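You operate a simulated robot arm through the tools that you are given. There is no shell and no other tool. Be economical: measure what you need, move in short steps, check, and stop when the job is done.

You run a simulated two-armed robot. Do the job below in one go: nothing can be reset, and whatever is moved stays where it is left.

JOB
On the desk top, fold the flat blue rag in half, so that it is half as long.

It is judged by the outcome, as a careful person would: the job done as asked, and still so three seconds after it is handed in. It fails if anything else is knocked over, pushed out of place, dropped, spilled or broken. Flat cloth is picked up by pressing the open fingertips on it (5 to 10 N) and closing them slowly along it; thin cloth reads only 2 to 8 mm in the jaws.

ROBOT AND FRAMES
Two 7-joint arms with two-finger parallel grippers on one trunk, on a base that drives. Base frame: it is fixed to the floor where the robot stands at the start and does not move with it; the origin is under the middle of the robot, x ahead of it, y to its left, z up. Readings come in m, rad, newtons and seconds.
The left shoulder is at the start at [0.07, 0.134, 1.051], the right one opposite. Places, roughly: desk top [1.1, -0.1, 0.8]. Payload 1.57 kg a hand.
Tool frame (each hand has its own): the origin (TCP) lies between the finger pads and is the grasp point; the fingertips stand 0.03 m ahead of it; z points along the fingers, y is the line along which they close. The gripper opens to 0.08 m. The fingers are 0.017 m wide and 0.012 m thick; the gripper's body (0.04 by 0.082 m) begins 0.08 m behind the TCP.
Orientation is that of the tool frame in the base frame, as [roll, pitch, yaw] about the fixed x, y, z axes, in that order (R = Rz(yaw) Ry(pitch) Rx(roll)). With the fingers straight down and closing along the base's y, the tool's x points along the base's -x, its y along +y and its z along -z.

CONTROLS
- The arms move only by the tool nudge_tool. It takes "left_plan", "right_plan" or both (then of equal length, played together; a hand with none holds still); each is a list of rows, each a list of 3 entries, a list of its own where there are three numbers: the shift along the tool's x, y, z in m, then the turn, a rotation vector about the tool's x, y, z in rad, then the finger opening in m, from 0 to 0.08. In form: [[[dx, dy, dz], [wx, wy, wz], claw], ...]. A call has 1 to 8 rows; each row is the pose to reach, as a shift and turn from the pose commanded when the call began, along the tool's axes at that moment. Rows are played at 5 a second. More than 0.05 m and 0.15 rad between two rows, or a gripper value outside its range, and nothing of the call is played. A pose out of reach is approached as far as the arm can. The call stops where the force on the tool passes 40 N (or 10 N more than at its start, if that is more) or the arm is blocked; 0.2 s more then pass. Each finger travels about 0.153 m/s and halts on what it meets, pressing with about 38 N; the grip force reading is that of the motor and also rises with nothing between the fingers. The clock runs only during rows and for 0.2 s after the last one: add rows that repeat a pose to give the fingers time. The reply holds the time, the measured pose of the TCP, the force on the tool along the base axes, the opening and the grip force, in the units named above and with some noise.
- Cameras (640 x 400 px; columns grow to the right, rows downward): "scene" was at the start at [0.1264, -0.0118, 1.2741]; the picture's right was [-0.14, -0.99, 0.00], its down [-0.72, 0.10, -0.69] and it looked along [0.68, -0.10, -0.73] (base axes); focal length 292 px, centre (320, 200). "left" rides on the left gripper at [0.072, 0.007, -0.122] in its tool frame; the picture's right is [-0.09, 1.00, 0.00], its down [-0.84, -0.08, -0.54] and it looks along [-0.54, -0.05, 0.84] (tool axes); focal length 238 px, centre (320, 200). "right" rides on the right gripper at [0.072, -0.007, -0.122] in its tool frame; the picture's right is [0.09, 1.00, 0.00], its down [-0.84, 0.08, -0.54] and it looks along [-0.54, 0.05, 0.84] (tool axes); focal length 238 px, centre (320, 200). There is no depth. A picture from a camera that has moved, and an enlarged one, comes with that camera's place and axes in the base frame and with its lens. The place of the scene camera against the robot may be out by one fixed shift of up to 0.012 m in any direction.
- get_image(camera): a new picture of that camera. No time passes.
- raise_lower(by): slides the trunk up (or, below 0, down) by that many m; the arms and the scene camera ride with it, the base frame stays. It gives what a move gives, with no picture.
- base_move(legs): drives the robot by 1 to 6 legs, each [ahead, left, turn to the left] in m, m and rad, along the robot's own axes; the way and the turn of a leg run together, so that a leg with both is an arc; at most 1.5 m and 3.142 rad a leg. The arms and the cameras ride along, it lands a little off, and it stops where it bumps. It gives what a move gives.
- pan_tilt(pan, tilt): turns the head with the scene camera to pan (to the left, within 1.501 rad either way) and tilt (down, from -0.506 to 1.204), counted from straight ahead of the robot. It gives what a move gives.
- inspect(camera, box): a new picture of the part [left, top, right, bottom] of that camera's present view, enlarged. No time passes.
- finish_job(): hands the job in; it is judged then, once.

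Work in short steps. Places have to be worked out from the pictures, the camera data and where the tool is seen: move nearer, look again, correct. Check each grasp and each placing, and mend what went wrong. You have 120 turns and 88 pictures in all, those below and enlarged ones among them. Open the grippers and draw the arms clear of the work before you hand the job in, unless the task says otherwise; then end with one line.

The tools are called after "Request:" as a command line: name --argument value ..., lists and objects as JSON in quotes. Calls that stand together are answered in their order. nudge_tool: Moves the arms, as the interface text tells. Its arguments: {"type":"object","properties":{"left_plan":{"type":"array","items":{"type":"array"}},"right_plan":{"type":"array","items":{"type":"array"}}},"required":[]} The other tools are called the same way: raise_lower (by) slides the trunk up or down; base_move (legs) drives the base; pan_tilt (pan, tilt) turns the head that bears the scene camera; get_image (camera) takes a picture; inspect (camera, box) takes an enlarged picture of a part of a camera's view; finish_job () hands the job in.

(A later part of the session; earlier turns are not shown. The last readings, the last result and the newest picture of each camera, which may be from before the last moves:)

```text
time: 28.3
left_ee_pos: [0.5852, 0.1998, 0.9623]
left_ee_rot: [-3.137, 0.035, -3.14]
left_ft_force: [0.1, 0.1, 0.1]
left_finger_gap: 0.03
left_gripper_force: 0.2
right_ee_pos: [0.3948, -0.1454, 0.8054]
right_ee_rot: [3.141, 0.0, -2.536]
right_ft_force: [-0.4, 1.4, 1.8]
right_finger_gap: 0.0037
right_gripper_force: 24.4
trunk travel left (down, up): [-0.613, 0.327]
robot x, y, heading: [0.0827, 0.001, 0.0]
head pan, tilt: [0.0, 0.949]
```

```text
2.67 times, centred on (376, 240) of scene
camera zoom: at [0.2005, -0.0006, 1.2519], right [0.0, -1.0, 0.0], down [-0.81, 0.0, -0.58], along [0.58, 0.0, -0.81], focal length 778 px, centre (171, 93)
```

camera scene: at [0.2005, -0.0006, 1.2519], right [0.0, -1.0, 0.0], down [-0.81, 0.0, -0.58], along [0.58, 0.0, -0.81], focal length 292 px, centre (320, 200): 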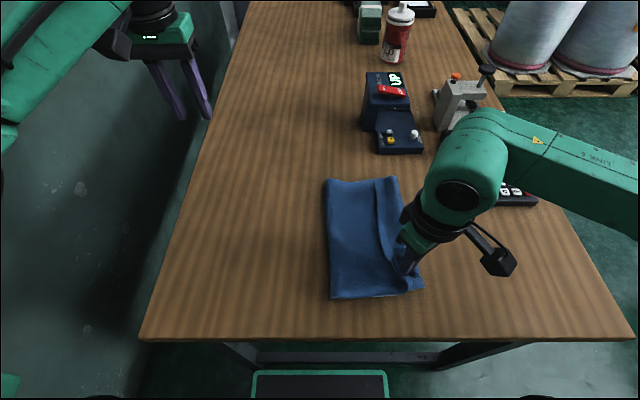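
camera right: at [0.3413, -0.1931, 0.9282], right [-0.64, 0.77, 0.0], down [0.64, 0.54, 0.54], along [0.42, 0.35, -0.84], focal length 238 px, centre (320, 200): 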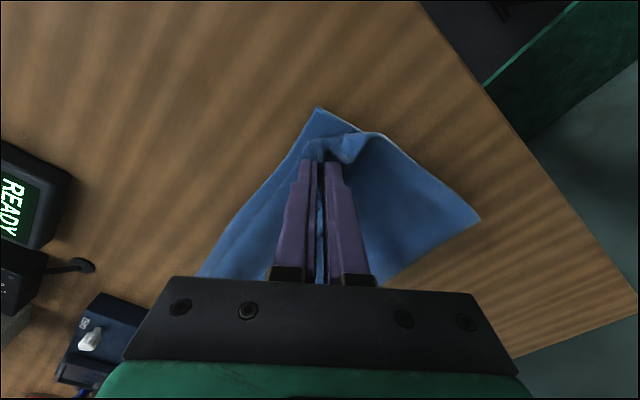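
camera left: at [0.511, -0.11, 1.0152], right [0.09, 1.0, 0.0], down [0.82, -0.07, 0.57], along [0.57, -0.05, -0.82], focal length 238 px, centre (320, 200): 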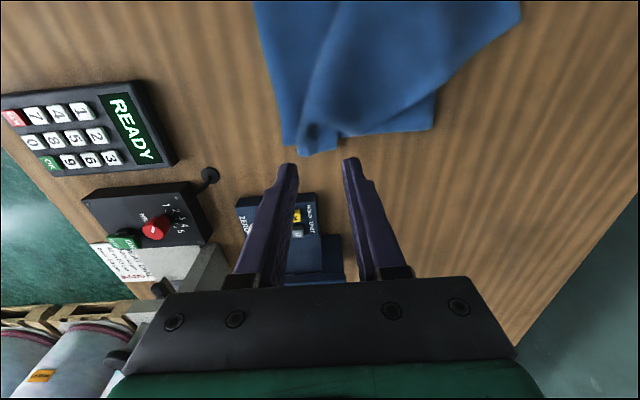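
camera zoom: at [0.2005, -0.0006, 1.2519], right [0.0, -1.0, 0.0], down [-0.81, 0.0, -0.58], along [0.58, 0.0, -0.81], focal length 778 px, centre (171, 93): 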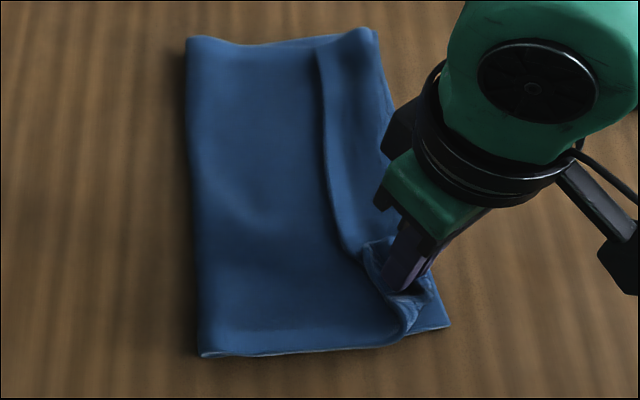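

The hems run together at the corner. I lower onto the cloth, release and lift away to see the result.

Request:
nudge_tool --right_plan '[[[0.004, 0, 0.005], [0, 0, 0], 0.0], [[0.004, 0, 0.005], [0, 0, 0], 0.012], [[0.004, 0, 0.005], [0, 0, 0], 0.026], [[0.004, 0, -0.01], [0, 0, 0], 0.026], [[0.004, 0, -0.045], [0, 0, 0], 0.026], [[0.02, 0, -0.085], [0, 0, 0], 0.026], [[0.05, 0, -0.11], [0, 0, 0], 0.026], [[0.08, -0.02, -0.12], [0, 0, 0], 0.026]]'

Request:
nudge_tool --right_plan '[[[0.02, -0.03, 0], [0, 0, 0], 0.026], [[0.03, -0.07, 0], [0, 0, 0], 0.026], [[0.03, -0.11, 0], [0, 0, 0], 0.026]]'

Request:
get_image --camera "scene"

Request:
inspect --camera "scene" --box '[280, 165, 472, 315]'

```text
time: 30.1
left_ee_pos: [0.5838, 0.1996, 0.9636]
left_ee_rot: [-3.14, 0.037, -3.141]
left_ft_force: [0.0, 0.4, 0.4]
left_finger_gap: 0.0299
left_gripper_force: 0.0
right_ee_pos: [0.3403, -0.209, 0.9261]
right_ee_rot: [3.141, 0.0, -2.534]
right_ft_force: [1.0, 0.4, -0.3]
right_finger_gap: 0.0258
right_gripper_force: 0.0
trunk travel left (down, up): [-0.613, 0.327]
robot x, y, heading: [0.0837, -0.0035, -0.0]
head pan, tilt: [0.0, 0.949]
```

```text
time: 30.9
left_ee_pos: [0.5856, 0.2013, 0.9631]
left_ee_rot: [-3.138, 0.037, -3.141]
left_ft_force: [0.7, -0.2, 0.5]
left_finger_gap: 0.0297
left_gripper_force: 0.1
right_ee_pos: [0.3426, -0.237, 0.9262]
right_ee_rot: [-3.137, -0.002, -2.536]
right_ft_force: [-0.9, 0.2, -0.5]
right_finger_gap: 0.0258
right_gripper_force: 0.2
right hand out of reach, approached as far as the arm can: row 1, 2, 3
trunk travel left (down, up): [-0.613, 0.327]
robot x, y, heading: [0.0819, 0.004, -0.002]
head pan, tilt: [0.0, 0.949]
```

```text
51 pictures are left
camera scene: at [0.2004, -0.0007, 1.2518], right [0.0, -1.0, 0.0], down [-0.81, 0.0, -0.58], along [0.58, 0.0, -0.81], focal length 292 px, centre (320, 200)
```

scene: 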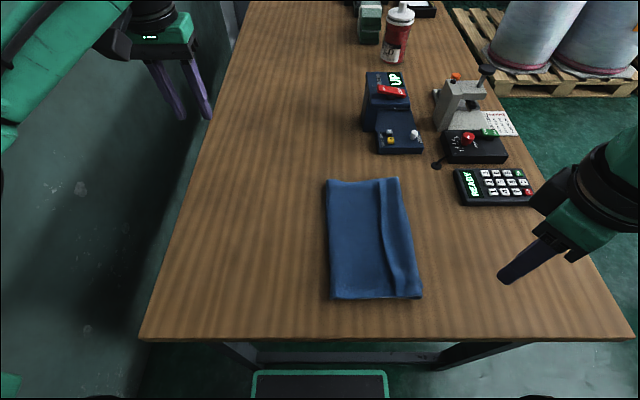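

```text
2.67 times, centred on (376, 240) of scene
camera zoom: at [0.2004, -0.0007, 1.2518], right [0.0, -1.0, 0.0], down [-0.81, 0.0, -0.58], along [0.58, 0.0, -0.81], focal length 778 px, centre (171, 93)
```

zoom: 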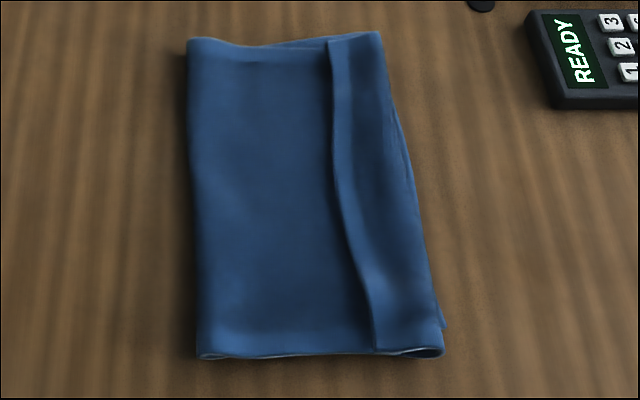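

The fold is tidy in outline, but a strip along the right looks like the top layer's hem flipped back on itself. I look closer with the right-hand camera and an enlarged view.

Request:
inspect --camera "scene" --box '[360, 250, 440, 310]'

Request:
inspect --camera "scene" --box '[350, 165, 430, 225]'

Request:
get_image --camera "right"

```text
6.67 times, centred on (400, 280) of scene
camera zoom: at [0.2004, -0.0007, 1.2518], right [0.0, -1.0, 0.0], down [-0.81, 0.0, -0.58], along [0.58, 0.0, -0.81], focal length 1946 px, centre (-213, -333)
```

zoom: 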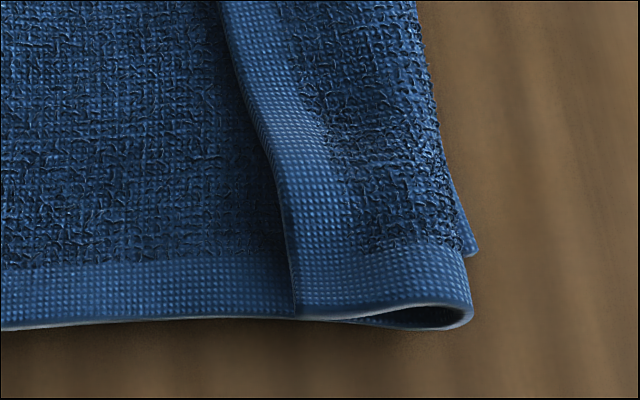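

```text
6.67 times, centred on (390, 195) of scene
camera zoom: at [0.2004, -0.0007, 1.2518], right [0.0, -1.0, 0.0], down [-0.81, 0.0, -0.58], along [0.58, 0.0, -0.81], focal length 1946 px, centre (-147, 233)
```

zoom: 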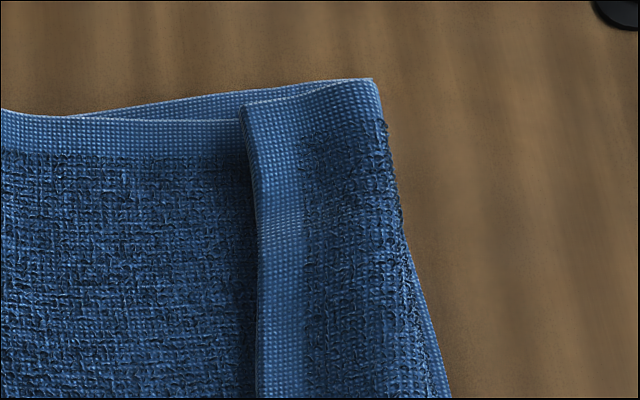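

```text
47 pictures are left
camera right: at [0.2876, -0.2837, 1.0486], right [-0.64, 0.77, -0.01], down [0.64, 0.54, 0.54], along [0.42, 0.34, -0.84], focal length 238 px, centre (320, 200)
```

right: 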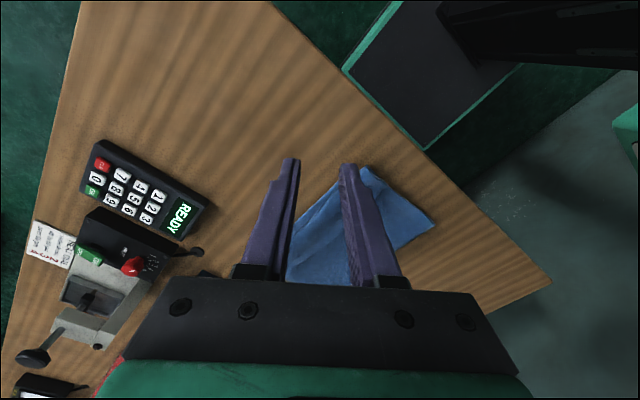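

Confirmed: the top layer's right hem strip, about 4 cm wide, is flipped back (hem edge at y≈−0.124, fold at y≈−0.167). I'll pinch that strip with the fingers closing along x and turn it out, so I rotate the right wrist the other way.

Request:
nudge_tool --right_plan '[[[0, 0, 0], [0, 0, 0.14], 0.026], [[0, 0, 0], [0, 0, 0.28], 0.026], [[0, 0, 0], [0, 0, 0.42], 0.026], [[0, 0, 0], [0, 0, 0.56], 0.026], [[0, 0, 0], [0, 0, 0.7], 0.026], [[0, 0, 0], [0, 0, 0.84], 0.026], [[0, 0, 0], [0, 0, 0.98], 0.026], [[0, 0, 0], [0, 0, 1.12], 0.026]]'

Request:
nudge_tool --right_plan '[[[0, 0, 0], [0, 0, 0.14], 0.026], [[0, 0, 0], [0, 0, 0.28], 0.026], [[0, 0, 0], [0, 0, 0.42], 0.026], [[0, 0, 0], [0, 0, 0.56], 0.026], [[0, 0, 0], [0, 0, 0.7], 0.026], [[0, 0, 0], [0, 0, 0.84], 0.026], [[0, 0, 0], [0, 0, 0.98], 0.026], [[0, 0, 0], [0, 0, 1.06], 0.026]]'

```text
time: 32.7
left_ee_pos: [0.5849, 0.2019, 0.9629]
left_ee_rot: [-3.138, 0.034, -3.14]
left_ft_force: [0.1, 0.5, 0.7]
left_finger_gap: 0.0304
left_gripper_force: 0.1
right_ee_pos: [0.3423, -0.2399, 0.9262]
right_ee_rot: [-3.142, -0.001, 2.624]
right_ft_force: [1.0, 0.0, 0.4]
right_finger_gap: 0.026
right_gripper_force: 0.0
trunk travel left (down, up): [-0.613, 0.327]
robot x, y, heading: [0.0798, -0.0024, 0.001]
head pan, tilt: [0.0, 0.949]
```

```text
time: 34.5
left_ee_pos: [0.5858, 0.2018, 0.9642]
left_ee_rot: [-3.137, 0.032, -3.141]
left_ft_force: [0.1, -1.0, -0.5]
left_finger_gap: 0.03
left_gripper_force: 0.1
right_ee_pos: [0.3426, -0.2391, 0.9261]
right_ee_rot: [-3.141, 0.0, 1.565]
right_ft_force: [-0.1, 0.2, 0.2]
right_finger_gap: 0.0258
right_gripper_force: 0.0
trunk travel left (down, up): [-0.613, 0.327]
robot x, y, heading: [0.0833, 0.0025, 0.003]
head pan, tilt: [0.0, 0.949]
```

The wrist turned freely. Now tool x is base +y and tool y is base +x. I move above the near part of the strip at (0.39, −0.137) and look.

Request:
nudge_tool --right_plan '[[[0.03, 0.014, 0.02], [0, 0, 0], 0.03], [[0.06, 0.028, 0.045], [0, 0, 0], 0.03], [[0.085, 0.04, 0.07], [0, 0, 0], 0.03], [[0.102, 0.048, 0.1], [0, 0, 0], 0.03], [[0.102, 0.048, 0.11], [0, 0, 0], 0.03]]'

Request:
get_image --camera "right"

Request:
inspect --camera "scene" --box '[320, 190, 480, 310]'

```text
time: 35.7
left_ee_pos: [0.5859, 0.2005, 0.9632]
left_ee_rot: [-3.138, 0.034, -3.14]
left_ft_force: [0.0, 0.0, -0.5]
left_finger_gap: 0.0301
left_gripper_force: 0.1
right_ee_pos: [0.3883, -0.1379, 0.815]
right_ee_rot: [3.14, -0.001, 1.569]
right_ft_force: [-0.6, 0.6, 0.2]
right_finger_gap: 0.0299
right_gripper_force: 0.1
trunk travel left (down, up): [-0.613, 0.327]
robot x, y, heading: [0.0788, 0.0005, -0.002]
head pan, tilt: [0.0, 0.949]
```

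```text
46 pictures are left
camera right: at [0.3831, -0.0667, 0.9374], right [1.0, 0.09, 0.0], down [0.07, -0.84, 0.54], along [0.05, -0.54, -0.84], focal length 238 px, centre (320, 200)
```

right: 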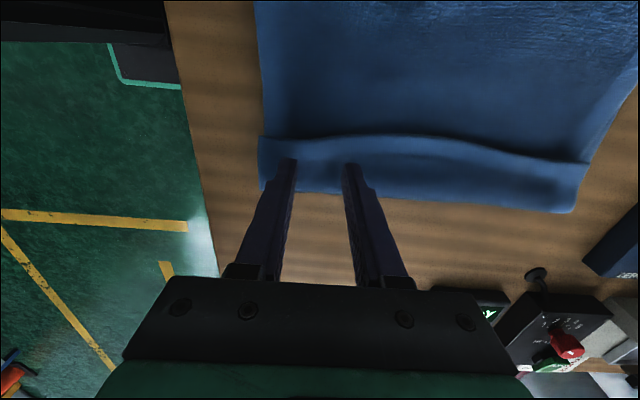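

```text
3.33 times, centred on (400, 250) of scene
camera zoom: at [0.2001, -0.0009, 1.2519], right [0.0, -1.0, 0.0], down [-0.81, 0.0, -0.58], along [0.58, 0.0, -0.81], focal length 973 px, centre (53, 33)
```

zoom: 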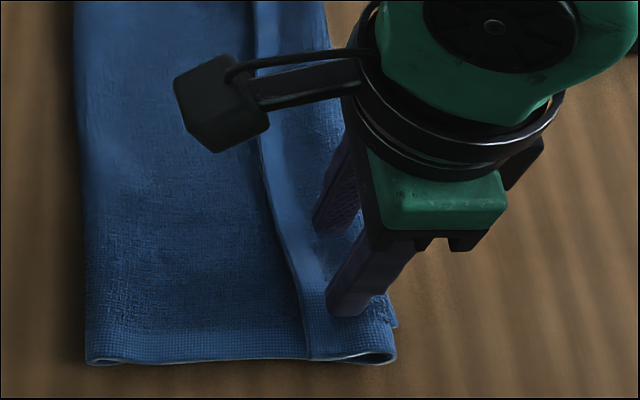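

The strip is right under the fingertips, hem edge at y≈−0.12. I shift 7 mm toward it and press down.

Request:
nudge_tool --right_plan '[[[0.007, 0.002, 0.004], [0, 0, 0], 0.03], [[0.007, 0.002, 0.01], [0, 0, 0], 0.03], [[0.007, 0.002, 0.015], [0, 0, 0], 0.03], [[0.007, 0.002, 0.018], [0, 0, 0], 0.03], [[0.007, 0.002, 0.0195], [0, 0, 0], 0.03]]'

Request:
inspect --camera "right" --box '[200, 80, 440, 230]'

```text
time: 36.9
left_ee_pos: [0.584, 0.2012, 0.9644]
left_ee_rot: [-3.137, 0.035, 3.141]
left_ft_force: [-0.3, 0.2, 1.2]
left_finger_gap: 0.0302
left_gripper_force: 0.0
right_ee_pos: [0.392, -0.1306, 0.7983]
right_ee_rot: [3.138, -0.001, 1.568]
right_ft_force: [1.1, -1.4, 19.1]
right_finger_gap: 0.0296
right_gripper_force: 0.2
trunk travel left (down, up): [-0.613, 0.327]
robot x, y, heading: [0.0834, 0.001, 0.004]
head pan, tilt: [0.0, 0.949]
```

```text
2.67 times, centred on (320, 155) of right
camera zoom: at [0.3852, -0.0587, 0.92], right [1.0, 0.09, 0.0], down [0.07, -0.84, 0.54], along [0.05, -0.54, -0.84], focal length 636 px, centre (320, 320)
```

zoom: 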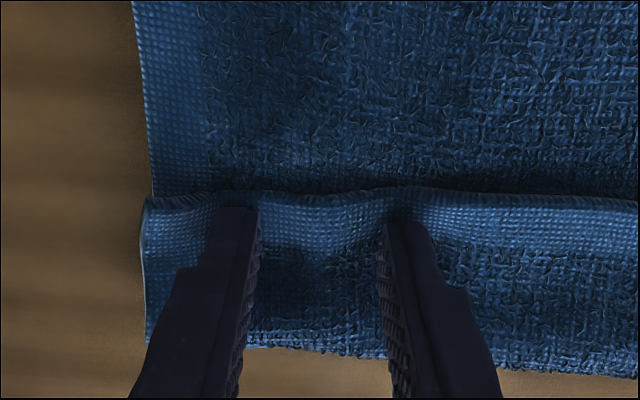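

Both tips are on the strip's hem. I ease off a little and close slowly.

Request:
nudge_tool --right_plan '[[[0, 0, -0.001], [0, 0, 0], 0.027], [[0, 0, -0.001], [0, 0, 0], 0.023], [[0, 0, -0.001], [0, 0, 0], 0.019], [[0, 0, -0.001], [0, 0, 0], 0.015], [[0, 0, -0.001], [0, 0, 0], 0.011], [[0, 0, -0.001], [0, 0, 0], 0.006], [[0, 0, -0.001], [0, 0, 0], 0.0], [[0, 0, -0.001], [0, 0, 0], 0.0]]'

Request:
nudge_tool --right_plan '[[[0, 0, -0.01], [0, 0, 0], 0.0], [[0, 0, -0.025], [0, 0, 0], 0.0], [[-0.01, 0, -0.035], [0, 0, 0], 0.0]]'

Request:
get_image --camera "right"

Request:
inspect --camera "scene" --box '[320, 170, 480, 310]'

```text
time: 38.7
left_ee_pos: [0.585, 0.2014, 0.9624]
left_ee_rot: [-3.138, 0.033, 3.141]
left_ft_force: [1.0, -0.1, -0.1]
left_finger_gap: 0.03
left_gripper_force: 0.2
right_ee_pos: [0.3908, -0.1308, 0.7987]
right_ee_rot: [3.139, 0.002, 1.569]
right_ft_force: [0.3, 0.8, 13.7]
right_finger_gap: 0.0039
right_gripper_force: 24.6
trunk travel left (down, up): [-0.613, 0.327]
robot x, y, heading: [0.081, -0.0005, -0.004]
head pan, tilt: [0.0, 0.949]
```

```text
time: 39.5
left_ee_pos: [0.586, 0.1995, 0.9633]
left_ee_rot: [-3.138, 0.035, -3.141]
left_ft_force: [0.1, -0.9, 0.3]
left_finger_gap: 0.0299
left_gripper_force: 0.0
right_ee_pos: [0.393, -0.1417, 0.8337]
right_ee_rot: [-3.14, -0.002, 1.569]
right_ft_force: [-0.3, 0.5, -0.3]
right_finger_gap: 0.0038
right_gripper_force: 25.6
trunk travel left (down, up): [-0.613, 0.327]
robot x, y, heading: [0.0833, -0.0002, 0.002]
head pan, tilt: [0.0, 0.949]
```

```text
43 pictures are left
camera right: at [0.3863, -0.0686, 0.9551], right [1.0, 0.09, 0.0], down [0.08, -0.84, 0.54], along [0.05, -0.54, -0.84], focal length 238 px, centre (320, 200)
```

right: 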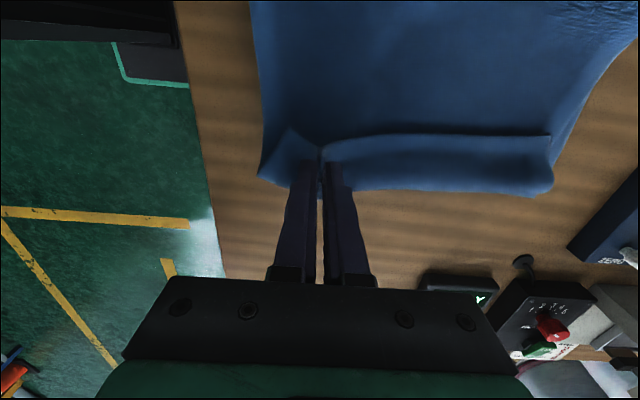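

```text
2.86 times, centred on (400, 240) of scene
camera zoom: at [0.2005, -0.0012, 1.2518], right [0.0, -1.0, 0.0], down [-0.81, 0.0, -0.58], along [0.58, 0.0, -0.81], focal length 834 px, centre (91, 86)
```

zoom: 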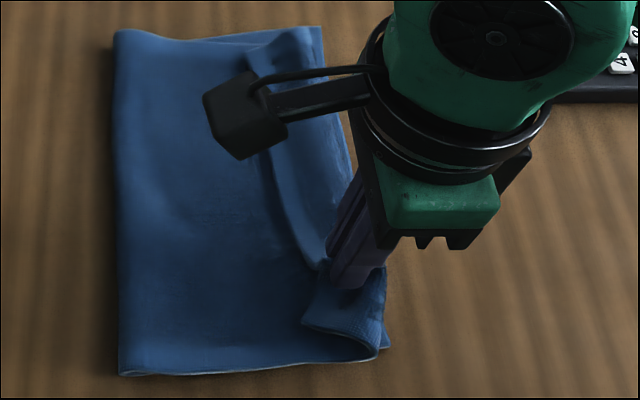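

One layer of hem is held. I carry it outward past the fold and down, to y≈−0.195.

Request:
nudge_tool --right_plan '[[[-0.015, 0, -0.005], [0, 0, 0], 0.0], [[-0.035, 0, 0.0], [0, 0, 0], 0.0], [[-0.05, 0, 0.012], [0, 0, 0], 0.0], [[-0.055, 0, 0.026], [0, 0, 0], 0.0], [[-0.055, 0, 0.032], [0, 0, 0], 0.0]]'

Request:
get_image --camera "right"

Request:
inspect --camera "scene" --box '[320, 170, 480, 310]'

```text
time: 40.7
left_ee_pos: [0.5859, 0.201, 0.9634]
left_ee_rot: [-3.138, 0.033, -3.14]
left_ft_force: [0.7, -0.2, -0.2]
left_finger_gap: 0.0301
left_gripper_force: 0.1
right_ee_pos: [0.3932, -0.1936, 0.8014]
right_ee_rot: [3.141, 0.0, 1.57]
right_ft_force: [0.2, 0.1, 2.8]
right_finger_gap: 0.004
right_gripper_force: 24.2
trunk travel left (down, up): [-0.613, 0.327]
robot x, y, heading: [0.0783, -0.0015, 0.002]
head pan, tilt: [0.0, 0.949]
```

```text
41 pictures are left
camera right: at [0.387, -0.1235, 0.9234], right [1.0, 0.09, 0.0], down [0.08, -0.84, 0.54], along [0.05, -0.54, -0.84], focal length 238 px, centre (320, 200)
```

right: 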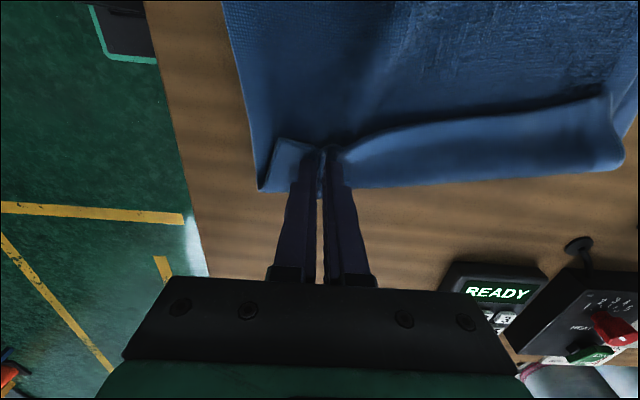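

```text
2.86 times, centred on (400, 240) of scene
camera zoom: at [0.2006, -0.0006, 1.2518], right [0.0, -1.0, 0.0], down [-0.81, 0.0, -0.58], along [0.58, 0.0, -0.81], focal length 834 px, centre (91, 86)
```

zoom: 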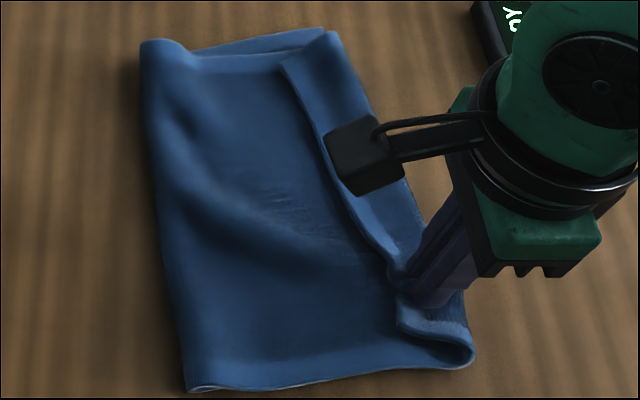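

The cloth's near end was dragged along instead of the strip simply turning out. I lift slightly to see what is held.

Request:
nudge_tool --right_plan '[[[0, 0, -0.02], [0, 0, 0], 0.0], [[0.0, 0, -0.045], [0, 0, 0], 0.0], [[0.0, 0, -0.045], [0, 0, 0], 0.0]]'

Request:
get_image --camera "right"

Request:
inspect --camera "scene" --box '[320, 170, 480, 310]'

```text
time: 41.5
left_ee_pos: [0.5854, 0.2015, 0.9627]
left_ee_rot: [-3.138, 0.033, -3.141]
left_ft_force: [0.2, 0.5, -1.2]
left_finger_gap: 0.0299
left_gripper_force: 0.1
right_ee_pos: [0.3925, -0.1969, 0.8474]
right_ee_rot: [3.141, 0.0, 1.569]
right_ft_force: [-0.4, -0.8, -0.6]
right_finger_gap: 0.0039
right_gripper_force: 24.7
trunk travel left (down, up): [-0.613, 0.327]
robot x, y, heading: [0.0813, 0.0034, 0.001]
head pan, tilt: [0.0, 0.949]
```

```text
39 pictures are left
camera right: at [0.3868, -0.1244, 0.969], right [1.0, 0.09, 0.0], down [0.08, -0.84, 0.54], along [0.05, -0.54, -0.84], focal length 238 px, centre (320, 200)
```

right: 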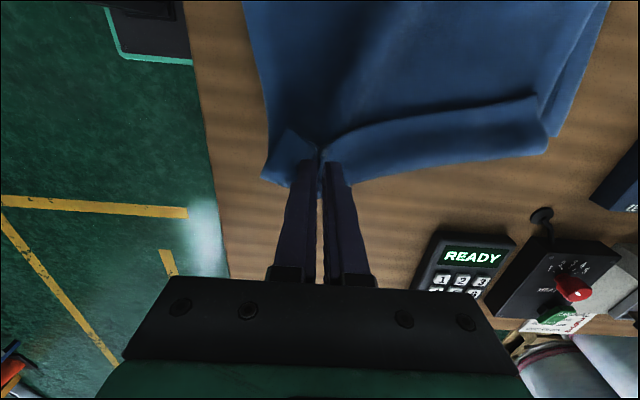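

```text
2.86 times, centred on (400, 240) of scene
camera zoom: at [0.2007, -0.0008, 1.2518], right [0.0, -1.0, 0.0], down [-0.81, 0.0, -0.58], along [0.58, 0.0, -0.81], focal length 834 px, centre (91, 86)
```

zoom: 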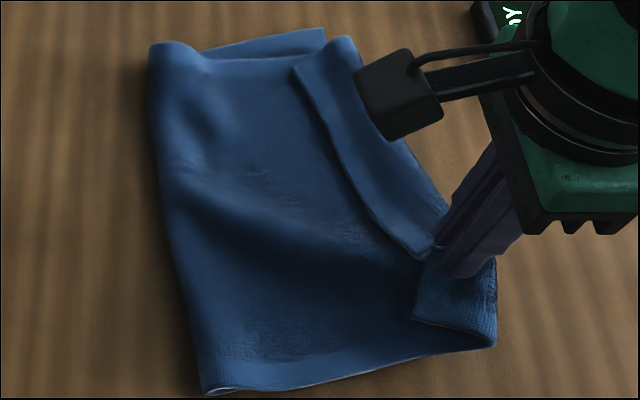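

The strip is upright in the jaws, but the whole cloth gets dragged. I'll pin the folded body with the left hand at about (0.53, −0.085), then pull the hem out.

Request:
nudge_tool --left_plan '[[[0.007, -0.04, 0.0], [0, 0, 0], 0.03], [[0.014, -0.08, 0.01], [0, 0, 0], 0.03], [[0.021, -0.12, 0.03], [0, 0, 0], 0.03], [[0.028, -0.16, 0.05], [0, 0, 0], 0.03], [[0.035, -0.2, 0.075], [0, 0, 0], 0.03], [[0.042, -0.24, 0.1], [0, 0, 0], 0.03], [[0.05, -0.27, 0.13], [0, 0, 0], 0.03], [[0.055, -0.28, 0.15], [0, 0, 0], 0.03]]'

Request:
get_image --camera "scene"

Request:
get_image --camera "left"

```text
time: 43.3
left_ee_pos: [0.5374, -0.0811, 0.8109]
left_ee_rot: [-3.139, 0.036, -3.14]
left_ft_force: [-0.4, 0.0, -0.6]
left_finger_gap: 0.03
left_gripper_force: 0.1
right_ee_pos: [0.3927, -0.1959, 0.8465]
right_ee_rot: [-3.141, 0.0, 1.57]
right_ft_force: [0.1, -0.2, -0.3]
right_finger_gap: 0.0037
right_gripper_force: 25.0
trunk travel left (down, up): [-0.613, 0.327]
robot x, y, heading: [0.078, -0.002, -0.002]
head pan, tilt: [0.0, 0.949]
```

```text
37 pictures are left
camera scene: at [0.2007, -0.0006, 1.2518], right [0.0, -1.0, 0.0], down [-0.81, 0.0, -0.58], along [0.58, 0.0, -0.81], focal length 292 px, centre (320, 200)
```

scene: 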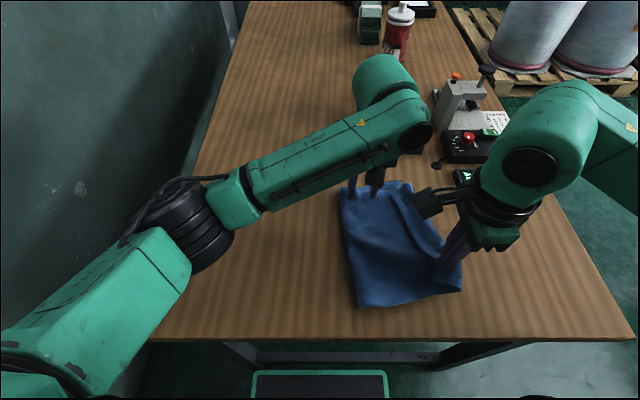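

```text
36 pictures are left
camera left: at [0.4616, -0.0726, 0.931], right [0.09, 1.0, 0.0], down [0.82, -0.08, 0.57], along [0.57, -0.05, -0.82], focal length 238 px, centre (320, 200)
```

left: 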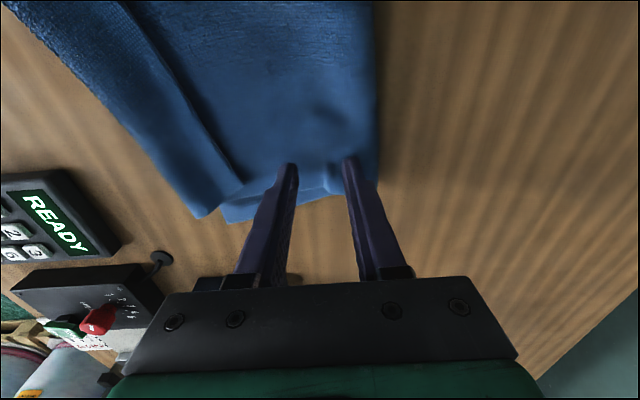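

The left tips are over the folded body. I press it down, then pull the right hand outward and down with the body pinned.

Request:
nudge_tool --left_plan '[[[0, 0, 0.01], [0, 0, 0], 0.03], [[0, 0, 0.014], [0, 0, 0], 0.03], [[0, 0, 0.016], [0, 0, 0], 0.03], [[0, 0, 0.016], [0, 0, 0], 0.03]]'

Request:
nudge_tool --right_plan '[[[-0.01, 0, 0.005], [0, 0, 0], 0.0], [[-0.02, 0, 0.012], [0, 0, 0], 0.0], [[-0.03, 0, 0.022], [0, 0, 0], 0.0], [[-0.04, 0, 0.034], [0, 0, 0], 0.0], [[-0.045, 0, 0.042], [0, 0, 0], 0.0]]'

Request:
get_image --camera "scene"

Request:
get_image --camera "right"

```text
time: 44.3
left_ee_pos: [0.5397, -0.0807, 0.797]
left_ee_rot: [-3.139, 0.035, -3.141]
left_ft_force: [0.8, 0.2, 3.3]
left_finger_gap: 0.0302
left_gripper_force: 0.0
right_ee_pos: [0.3927, -0.1963, 0.8465]
right_ee_rot: [3.141, -0.001, 1.569]
right_ft_force: [-0.4, 0.7, -0.4]
right_finger_gap: 0.0039
right_gripper_force: 24.7
trunk travel left (down, up): [-0.613, 0.327]
robot x, y, heading: [0.0827, -0.0016, 0.001]
head pan, tilt: [0.0, 0.949]
```

```text
time: 45.5
left_ee_pos: [0.5398, -0.0809, 0.7973]
left_ee_rot: [-3.137, 0.034, 3.141]
left_ft_force: [-0.1, -2.4, 3.1]
left_finger_gap: 0.0296
left_gripper_force: 0.0
right_ee_pos: [0.3931, -0.2421, 0.8042]
right_ee_rot: [3.142, 0.0, 1.568]
right_ft_force: [1.5, 0.9, 1.0]
right_finger_gap: 0.0037
right_gripper_force: 25.1
trunk travel left (down, up): [-0.613, 0.327]
robot x, y, heading: [0.0802, -0.0008, 0.001]
head pan, tilt: [0.0, 0.949]
```

```text
35 pictures are left
camera scene: at [0.2001, -0.0008, 1.2519], right [0.0, -1.0, 0.0], down [-0.81, 0.0, -0.58], along [0.58, 0.0, -0.81], focal length 292 px, centre (320, 200)
```

scene: 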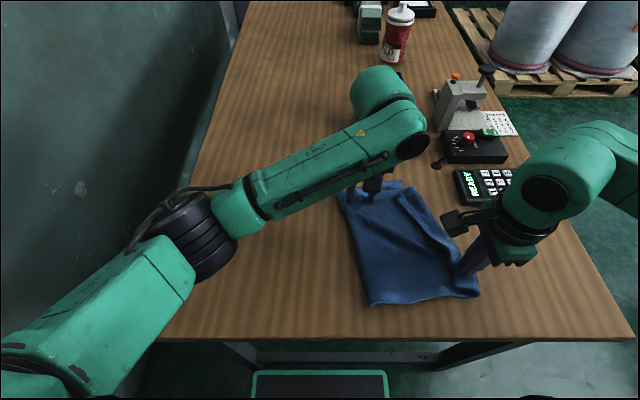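

```text
34 pictures are left
camera right: at [0.3862, -0.1696, 0.9266], right [1.0, 0.09, 0.0], down [0.08, -0.84, 0.54], along [0.05, -0.54, -0.84], focal length 238 px, centre (320, 200)
```

right: 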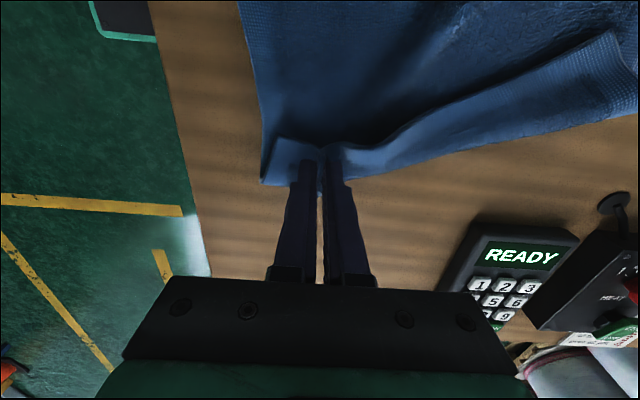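

The near part still followed. I look closer to see how the strip is now.

Request:
inspect --camera "scene" --box '[330, 170, 500, 315]'

Request:
inspect --camera "right" --box '[220, 60, 460, 220]'

```text
2.76 times, centred on (415, 242) of scene
camera zoom: at [0.2001, -0.0008, 1.2519], right [0.0, -1.0, 0.0], down [-0.81, 0.0, -0.58], along [0.58, 0.0, -0.81], focal length 805 px, centre (58, 83)
```

zoom: 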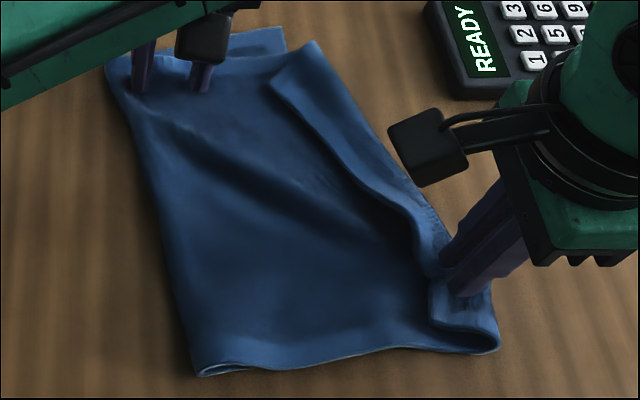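

```text
2.50 times, centred on (340, 140) of right
camera zoom: at [0.3862, -0.1696, 0.9266], right [1.0, 0.09, 0.0], down [0.08, -0.84, 0.54], along [0.05, -0.54, -0.84], focal length 596 px, centre (270, 350)
```

zoom: 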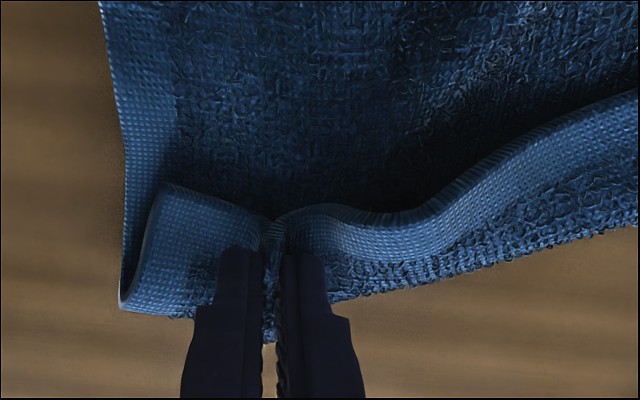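

The hem stays curled because the jaws were low. Plan: pin harder and nearer with the left hand at (0.46, −0.085), then lift the hem high so the strip hangs straight, and lay it outward taut.

Request:
nudge_tool --left_plan '[[[0, 0, -0.02], [0, 0, 0], 0.02], [[0.04, -0.002, -0.025], [0, 0, 0], 0.02], [[0.08, -0.004, -0.02], [0, 0, 0], 0.02], [[0.08, -0.004, -0.005], [0, 0, 0], 0.02], [[0.08, -0.004, 0.0], [0, 0, 0], 0.02], [[0.08, -0.004, 0.002], [0, 0, 0], 0.02]]'

Request:
get_image --camera "scene"

```text
time: 46.9
left_ee_pos: [0.4575, -0.0836, 0.7944]
left_ee_rot: [-3.136, 0.041, 3.141]
left_ft_force: [-0.9, 0.9, 21.6]
left_finger_gap: 0.0199
left_gripper_force: 0.0
right_ee_pos: [0.3917, -0.2401, 0.8057]
right_ee_rot: [3.139, 0.001, 1.57]
right_ft_force: [-0.4, 0.5, 0.1]
right_finger_gap: 0.0039
right_gripper_force: 24.9
trunk travel left (down, up): [-0.613, 0.327]
robot x, y, heading: [0.0801, 0.0017, -0.002]
head pan, tilt: [0.0, 0.949]
```

```text
31 pictures are left
camera scene: at [0.1978, 0.0002, 1.2525], right [0.0, -1.0, 0.0], down [-0.81, 0.0, -0.58], along [0.58, 0.0, -0.81], focal length 292 px, centre (320, 200)
```

scene: 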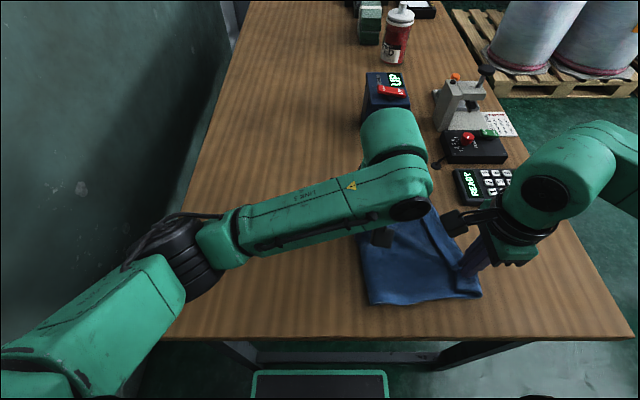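

Pinned with ~21 N. Now the right hand lifts the hem ~7 cm, then lays it outward and down.

Request:
nudge_tool --right_plan '[[[0.005, 0, -0.03], [0, 0, 0], 0.0], [[0.005, 0, -0.06], [0, 0, 0], 0.0], [[0.0, 0, -0.075], [0, 0, 0], 0.0], [[0.0, 0, -0.075], [0, 0, 0], 0.0]]'

Request:
get_image --camera "right"

Request:
inspect --camera "scene" --box '[330, 170, 510, 315]'

```text
time: 47.9
left_ee_pos: [0.4579, -0.0845, 0.7934]
left_ee_rot: [-3.135, 0.043, -3.141]
left_ft_force: [4.1, -0.6, 35.4]
left_finger_gap: 0.0197
left_gripper_force: 0.0
right_ee_pos: [0.3913, -0.2408, 0.8803]
right_ee_rot: [3.138, 0.0, 1.569]
right_ft_force: [0.3, 1.7, -1.5]
right_finger_gap: 0.0038
right_gripper_force: 24.9
trunk travel left (down, up): [-0.613, 0.327]
robot x, y, heading: [0.0805, 0.0013, -0.001]
head pan, tilt: [0.0, 0.949]
```

```text
30 pictures are left
camera right: at [0.3836, -0.1689, 1.0026], right [1.0, 0.09, 0.0], down [0.07, -0.84, 0.54], along [0.05, -0.54, -0.84], focal length 238 px, centre (320, 200)
```

right: 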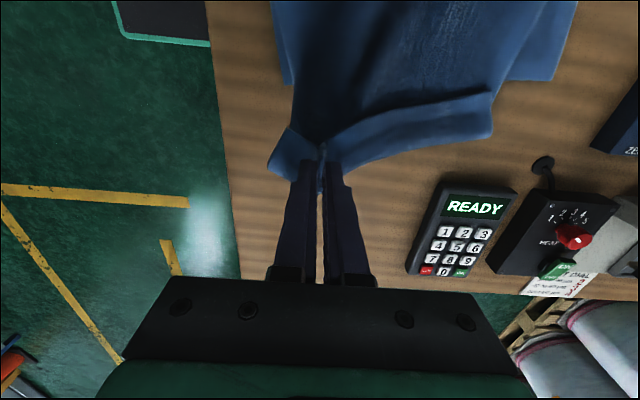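

```text
2.76 times, centred on (420, 242) of scene
camera zoom: at [0.1975, 0.0002, 1.2523], right [0.0, -1.0, 0.0], down [-0.81, 0.0, -0.58], along [0.58, 0.0, -0.81], focal length 805 px, centre (44, 83)
```

zoom: 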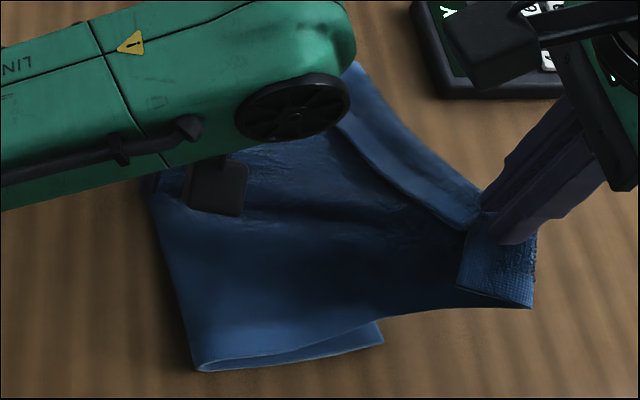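

The near strip is still curled around the jaws, so this grip probably holds it together with the layer beneath. I lay it down again, release and re-grasp differently, with a pleat parallel to the hem.

Request:
nudge_tool --right_plan '[[[0.0, 0, 0.03], [0, 0, 0], 0.0], [[0.0, 0, 0.06], [0, 0, 0], 0.0], [[0.0, 0, 0.075], [0, 0, 0], 0.0], [[0, 0, 0.077], [0, 0, 0], 0.015], [[0, 0, 0.077], [0, 0, 0], 0.03], [[0, 0, 0.05], [0, 0, 0], 0.03], [[0.0, 0, 0.01], [0, 0, 0], 0.03], [[0.0, 0, -0.02], [0, 0, 0], 0.03]]'

Request:
get_image --camera "right"

Request:
inspect --camera "scene" --box '[330, 170, 510, 315]'

```text
time: 49.7
left_ee_pos: [0.456, -0.0823, 0.7945]
left_ee_rot: [-3.134, 0.037, -3.139]
left_ft_force: [5.7, -2.0, 38.4]
left_finger_gap: 0.0197
left_gripper_force: 0.1
right_ee_pos: [0.3902, -0.2417, 0.9014]
right_ee_rot: [3.14, 0.001, 1.568]
right_ft_force: [0.1, 0.0, 1.0]
right_finger_gap: 0.0299
right_gripper_force: 0.0
trunk travel left (down, up): [-0.613, 0.327]
robot x, y, heading: [0.0772, -0.0041, -0.002]
head pan, tilt: [0.0, 0.949]
```

```text
28 pictures are left
camera right: at [0.3838, -0.1706, 1.0235], right [1.0, 0.09, 0.0], down [0.07, -0.84, 0.54], along [0.05, -0.54, -0.84], focal length 238 px, centre (320, 200)
```

right: 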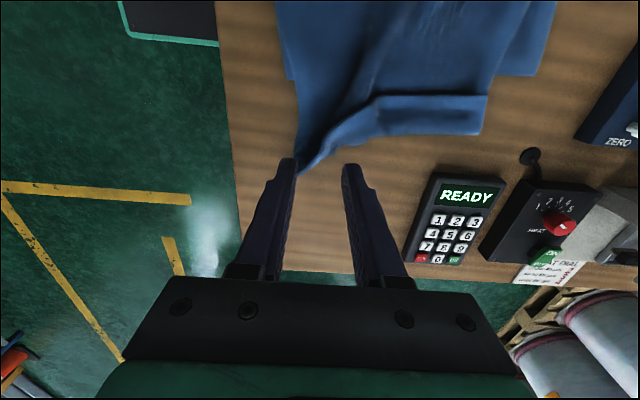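

```text
2.76 times, centred on (420, 242) of scene
camera zoom: at [0.1973, 0.0, 1.2522], right [0.0, -1.0, 0.0], down [-0.81, 0.0, -0.58], along [0.58, 0.0, -0.81], focal length 805 px, centre (44, 83)
```

zoom: 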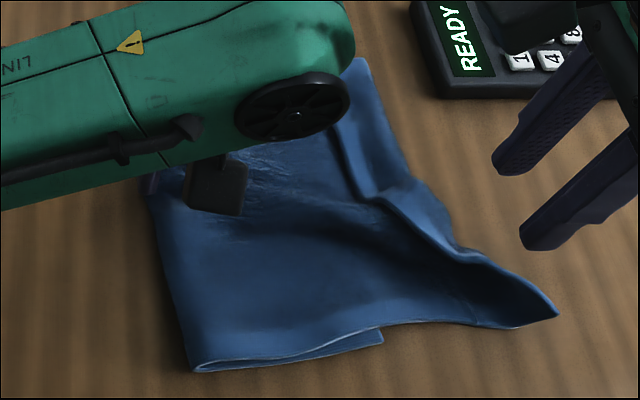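

On release the near corner turned out flat – good – though it now overhangs the bottom layer. I retract the left arm and survey the whole.

Request:
nudge_tool --left_plan '[[[0, 0, -0.02], [0, 0, 0], 0.03], [[0, 0.0, -0.06], [0, 0, 0], 0.03], [[0, 0.04, -0.09], [0, 0, 0], 0.03], [[0, 0.085, -0.11], [0, 0, 0], 0.03], [[0, 0.13, -0.12], [0, 0, 0], 0.03], [[0, 0.175, -0.13], [0, 0, 0], 0.03], [[0, 0.22, -0.14], [0, 0, 0], 0.03], [[0, 0.26, -0.15], [0, 0, 0], 0.03]]'

Request:
inspect --camera "scene" --box '[310, 160, 534, 300]'

```text
time: 51.5
left_ee_pos: [0.4531, 0.1802, 0.9419]
left_ee_rot: [-3.135, 0.035, 3.139]
left_ft_force: [0.3, 0.8, 0.4]
left_finger_gap: 0.0299
left_gripper_force: 0.1
right_ee_pos: [0.3915, -0.2412, 0.9001]
right_ee_rot: [3.14, 0.004, 1.568]
right_ft_force: [-0.1, 0.4, 0.7]
right_finger_gap: 0.0299
right_gripper_force: 0.0
trunk travel left (down, up): [-0.613, 0.327]
robot x, y, heading: [0.0809, -0.0021, 0.001]
head pan, tilt: [0.0, 0.949]
```

```text
2.86 times, centred on (422, 230) of scene
camera zoom: at [0.1998, 0.0006, 1.2519], right [0.0, -1.0, 0.0], down [-0.81, 0.0, -0.58], along [0.58, 0.0, -0.81], focal length 834 px, centre (29, 114)
```

zoom: 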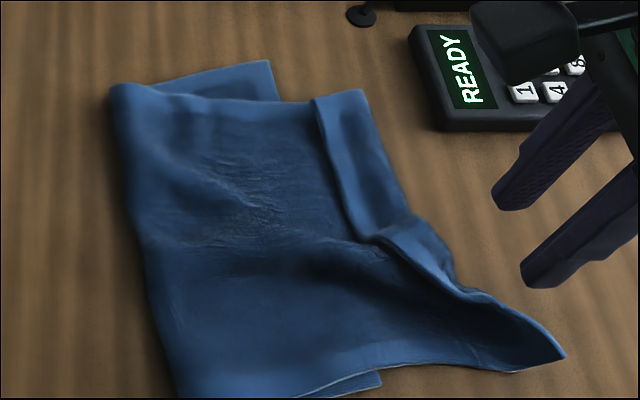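

The near part is turned out, with the far strip still flipped, and the top layer now overhangs: tip at (0.37, −0.32) versus the bottom corner (0.357, −0.206). I'll take that free corner near its tip with the right hand, and lower over (0.385, −0.285).

Request:
nudge_tool --right_plan '[[[-0.02, -0.003, 0.03], [0, 0, 0], 0.036], [[-0.043, -0.006, 0.06], [0, 0, 0], 0.036], [[-0.043, -0.006, 0.085], [0, 0, 0], 0.036], [[-0.043, -0.006, 0.085], [0, 0, 0], 0.036]]'

Request:
get_image --camera "right"

```text
time: 52.5
left_ee_pos: [0.4524, 0.1786, 0.9422]
left_ee_rot: [-3.139, 0.035, 3.141]
left_ft_force: [-0.6, -0.3, -0.2]
left_finger_gap: 0.0302
left_gripper_force: 0.1
right_ee_pos: [0.3845, -0.2858, 0.8148]
right_ee_rot: [-3.141, 0.001, 1.568]
right_ft_force: [1.1, -0.4, 1.0]
right_finger_gap: 0.0359
right_gripper_force: 0.0
trunk travel left (down, up): [-0.613, 0.327]
robot x, y, heading: [0.078, -0.0002, -0.002]
head pan, tilt: [0.0, 0.949]
```

```text
25 pictures are left
camera right: at [0.3789, -0.2132, 0.9377], right [1.0, 0.09, 0.0], down [0.08, -0.84, 0.54], along [0.05, -0.54, -0.84], focal length 238 px, centre (320, 200)
```

right: 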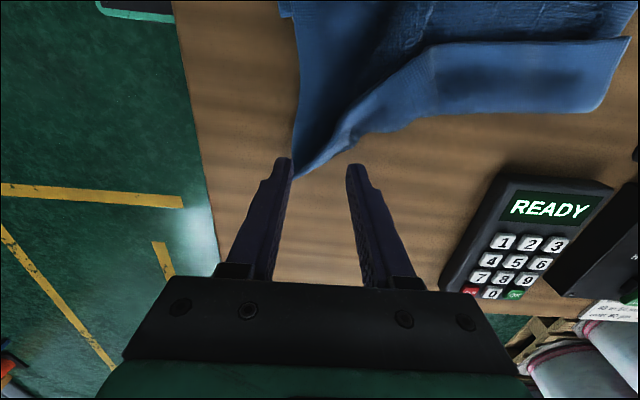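

The corner tip is at (0.369, −0.302). I shift 1.4 cm inward, press gently and close.

Request:
nudge_tool --right_plan '[[[0.014, 0.003, 0.006], [0, 0, 0], 0.036], [[0.014, 0.003, 0.014], [0, 0, 0], 0.036], [[0.014, 0.003, 0.019], [0, 0, 0], 0.036], [[0.014, 0.003, 0.021], [0, 0, 0], 0.036], [[0.014, 0.003, 0.022], [0, 0, 0], 0.036]]'

Request:
nudge_tool --right_plan '[[[0, 0, 0], [0, 0, 0], 0.031], [[0, 0, 0], [0, 0, 0], 0.026], [[0, 0, 0], [0, 0, 0], 0.021], [[0, 0, 0], [0, 0, 0], 0.016], [[0, 0, 0], [0, 0, 0], 0.011], [[0, 0, 0], [0, 0, 0], 0.006], [[0, 0, 0], [0, 0, 0], 0.0], [[0, 0, 0], [0, 0, 0], 0.0]]'

Request:
nudge_tool --right_plan '[[[0, 0, -0.02], [0, 0, 0], 0.0], [[0.01, 0, -0.05], [0, 0, 0], 0.0], [[0.025, 0, -0.08], [0, 0, 0], 0.0], [[0.04, 0, -0.105], [0, 0, 0], 0.0], [[0.04, 0, -0.105], [0, 0, 0], 0.0]]'

Request:
get_image --camera "scene"

```text
time: 53.7
left_ee_pos: [0.4528, 0.1789, 0.9426]
left_ee_rot: [-3.139, 0.036, -3.141]
left_ft_force: [-0.3, -0.3, 0.1]
left_finger_gap: 0.0299
left_gripper_force: 0.1
right_ee_pos: [0.3897, -0.2703, 0.7938]
right_ee_rot: [3.138, 0.002, 1.569]
right_ft_force: [0.0, -5.9, 18.9]
right_finger_gap: 0.0354
right_gripper_force: 0.0
trunk travel left (down, up): [-0.613, 0.327]
robot x, y, heading: [0.0788, 0.0014, 0.001]
head pan, tilt: [0.0, 0.949]
```

```text
time: 55.5
left_ee_pos: [0.4521, 0.18, 0.9422]
left_ee_rot: [-3.137, 0.035, -3.142]
left_ft_force: [-0.1, 0.0, -0.1]
left_finger_gap: 0.0303
left_gripper_force: 0.1
right_ee_pos: [0.3892, -0.2673, 0.794]
right_ee_rot: [3.138, 0.002, 1.569]
right_ft_force: [8.7, -0.9, 31.6]
right_finger_gap: 0.0082
right_gripper_force: 27.6
trunk travel left (down, up): [-0.613, 0.327]
robot x, y, heading: [0.0807, -0.0014, -0.001]
head pan, tilt: [0.0, 0.949]
```

```text
time: 56.7
left_ee_pos: [0.4533, 0.1784, 0.9417]
left_ee_rot: [-3.138, 0.036, 3.141]
left_ft_force: [-0.3, 0.7, 0.7]
left_finger_gap: 0.0303
left_gripper_force: 0.1
right_ee_pos: [0.3888, -0.2311, 0.8968]
right_ee_rot: [-3.141, 0.0, 1.57]
right_ft_force: [-1.1, 0.3, 0.4]
right_finger_gap: 0.0065
right_gripper_force: 26.2
trunk travel left (down, up): [-0.613, 0.327]
robot x, y, heading: [0.0804, 0.0009, 0.003]
head pan, tilt: [0.0, 0.949]
```

```text
24 pictures are left
camera scene: at [0.2002, -0.001, 1.2518], right [0.0, -1.0, 0.0], down [-0.81, 0.0, -0.58], along [0.58, 0.0, -0.81], focal length 292 px, centre (320, 200)
```

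scene: 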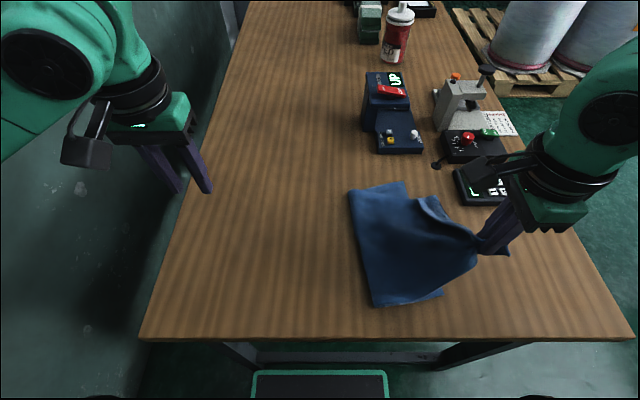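

The corner is held with its tip pointing outward. I lay it onto the bottom layer's near-right corner, with the grip point near (0.372, −0.176), and release.

Request:
nudge_tool --right_plan '[[[0.02, -0.005, 0.015], [0, 0, 0], 0.0], [[0.04, -0.01, 0.04], [0, 0, 0], 0.0], [[0.055, -0.015, 0.068], [0, 0, 0], 0.0], [[0.055, -0.017, 0.09], [0, 0, 0], 0.0], [[0.052, -0.017, 0.098], [0, 0, 0], 0.0], [[0.052, -0.017, 0.098], [0, 0, 0], 0.0]]'

Request:
inspect --camera "scene" --box '[310, 160, 534, 310]'

```text
time: 58.1
left_ee_pos: [0.4513, 0.1796, 0.9425]
left_ee_rot: [-3.138, 0.036, -3.141]
left_ft_force: [0.4, 0.2, 0.1]
left_finger_gap: 0.0299
left_gripper_force: 0.1
right_ee_pos: [0.3715, -0.1773, 0.8007]
right_ee_rot: [3.138, 0.0, 1.569]
right_ft_force: [0.0, -0.6, 23.4]
right_finger_gap: 0.0065
right_gripper_force: 26.0
trunk travel left (down, up): [-0.613, 0.327]
robot x, y, heading: [0.0824, -0.0004, -0.001]
head pan, tilt: [0.0, 0.949]
```

```text
2.67 times, centred on (422, 235) of scene
camera zoom: at [0.1985, 0.0007, 1.2523], right [0.0, -1.0, 0.0], down [-0.81, 0.0, -0.58], along [0.58, 0.0, -0.81], focal length 778 px, centre (48, 107)
```

zoom: 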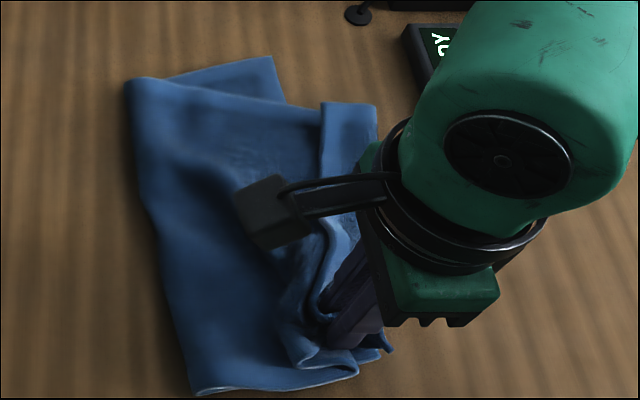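

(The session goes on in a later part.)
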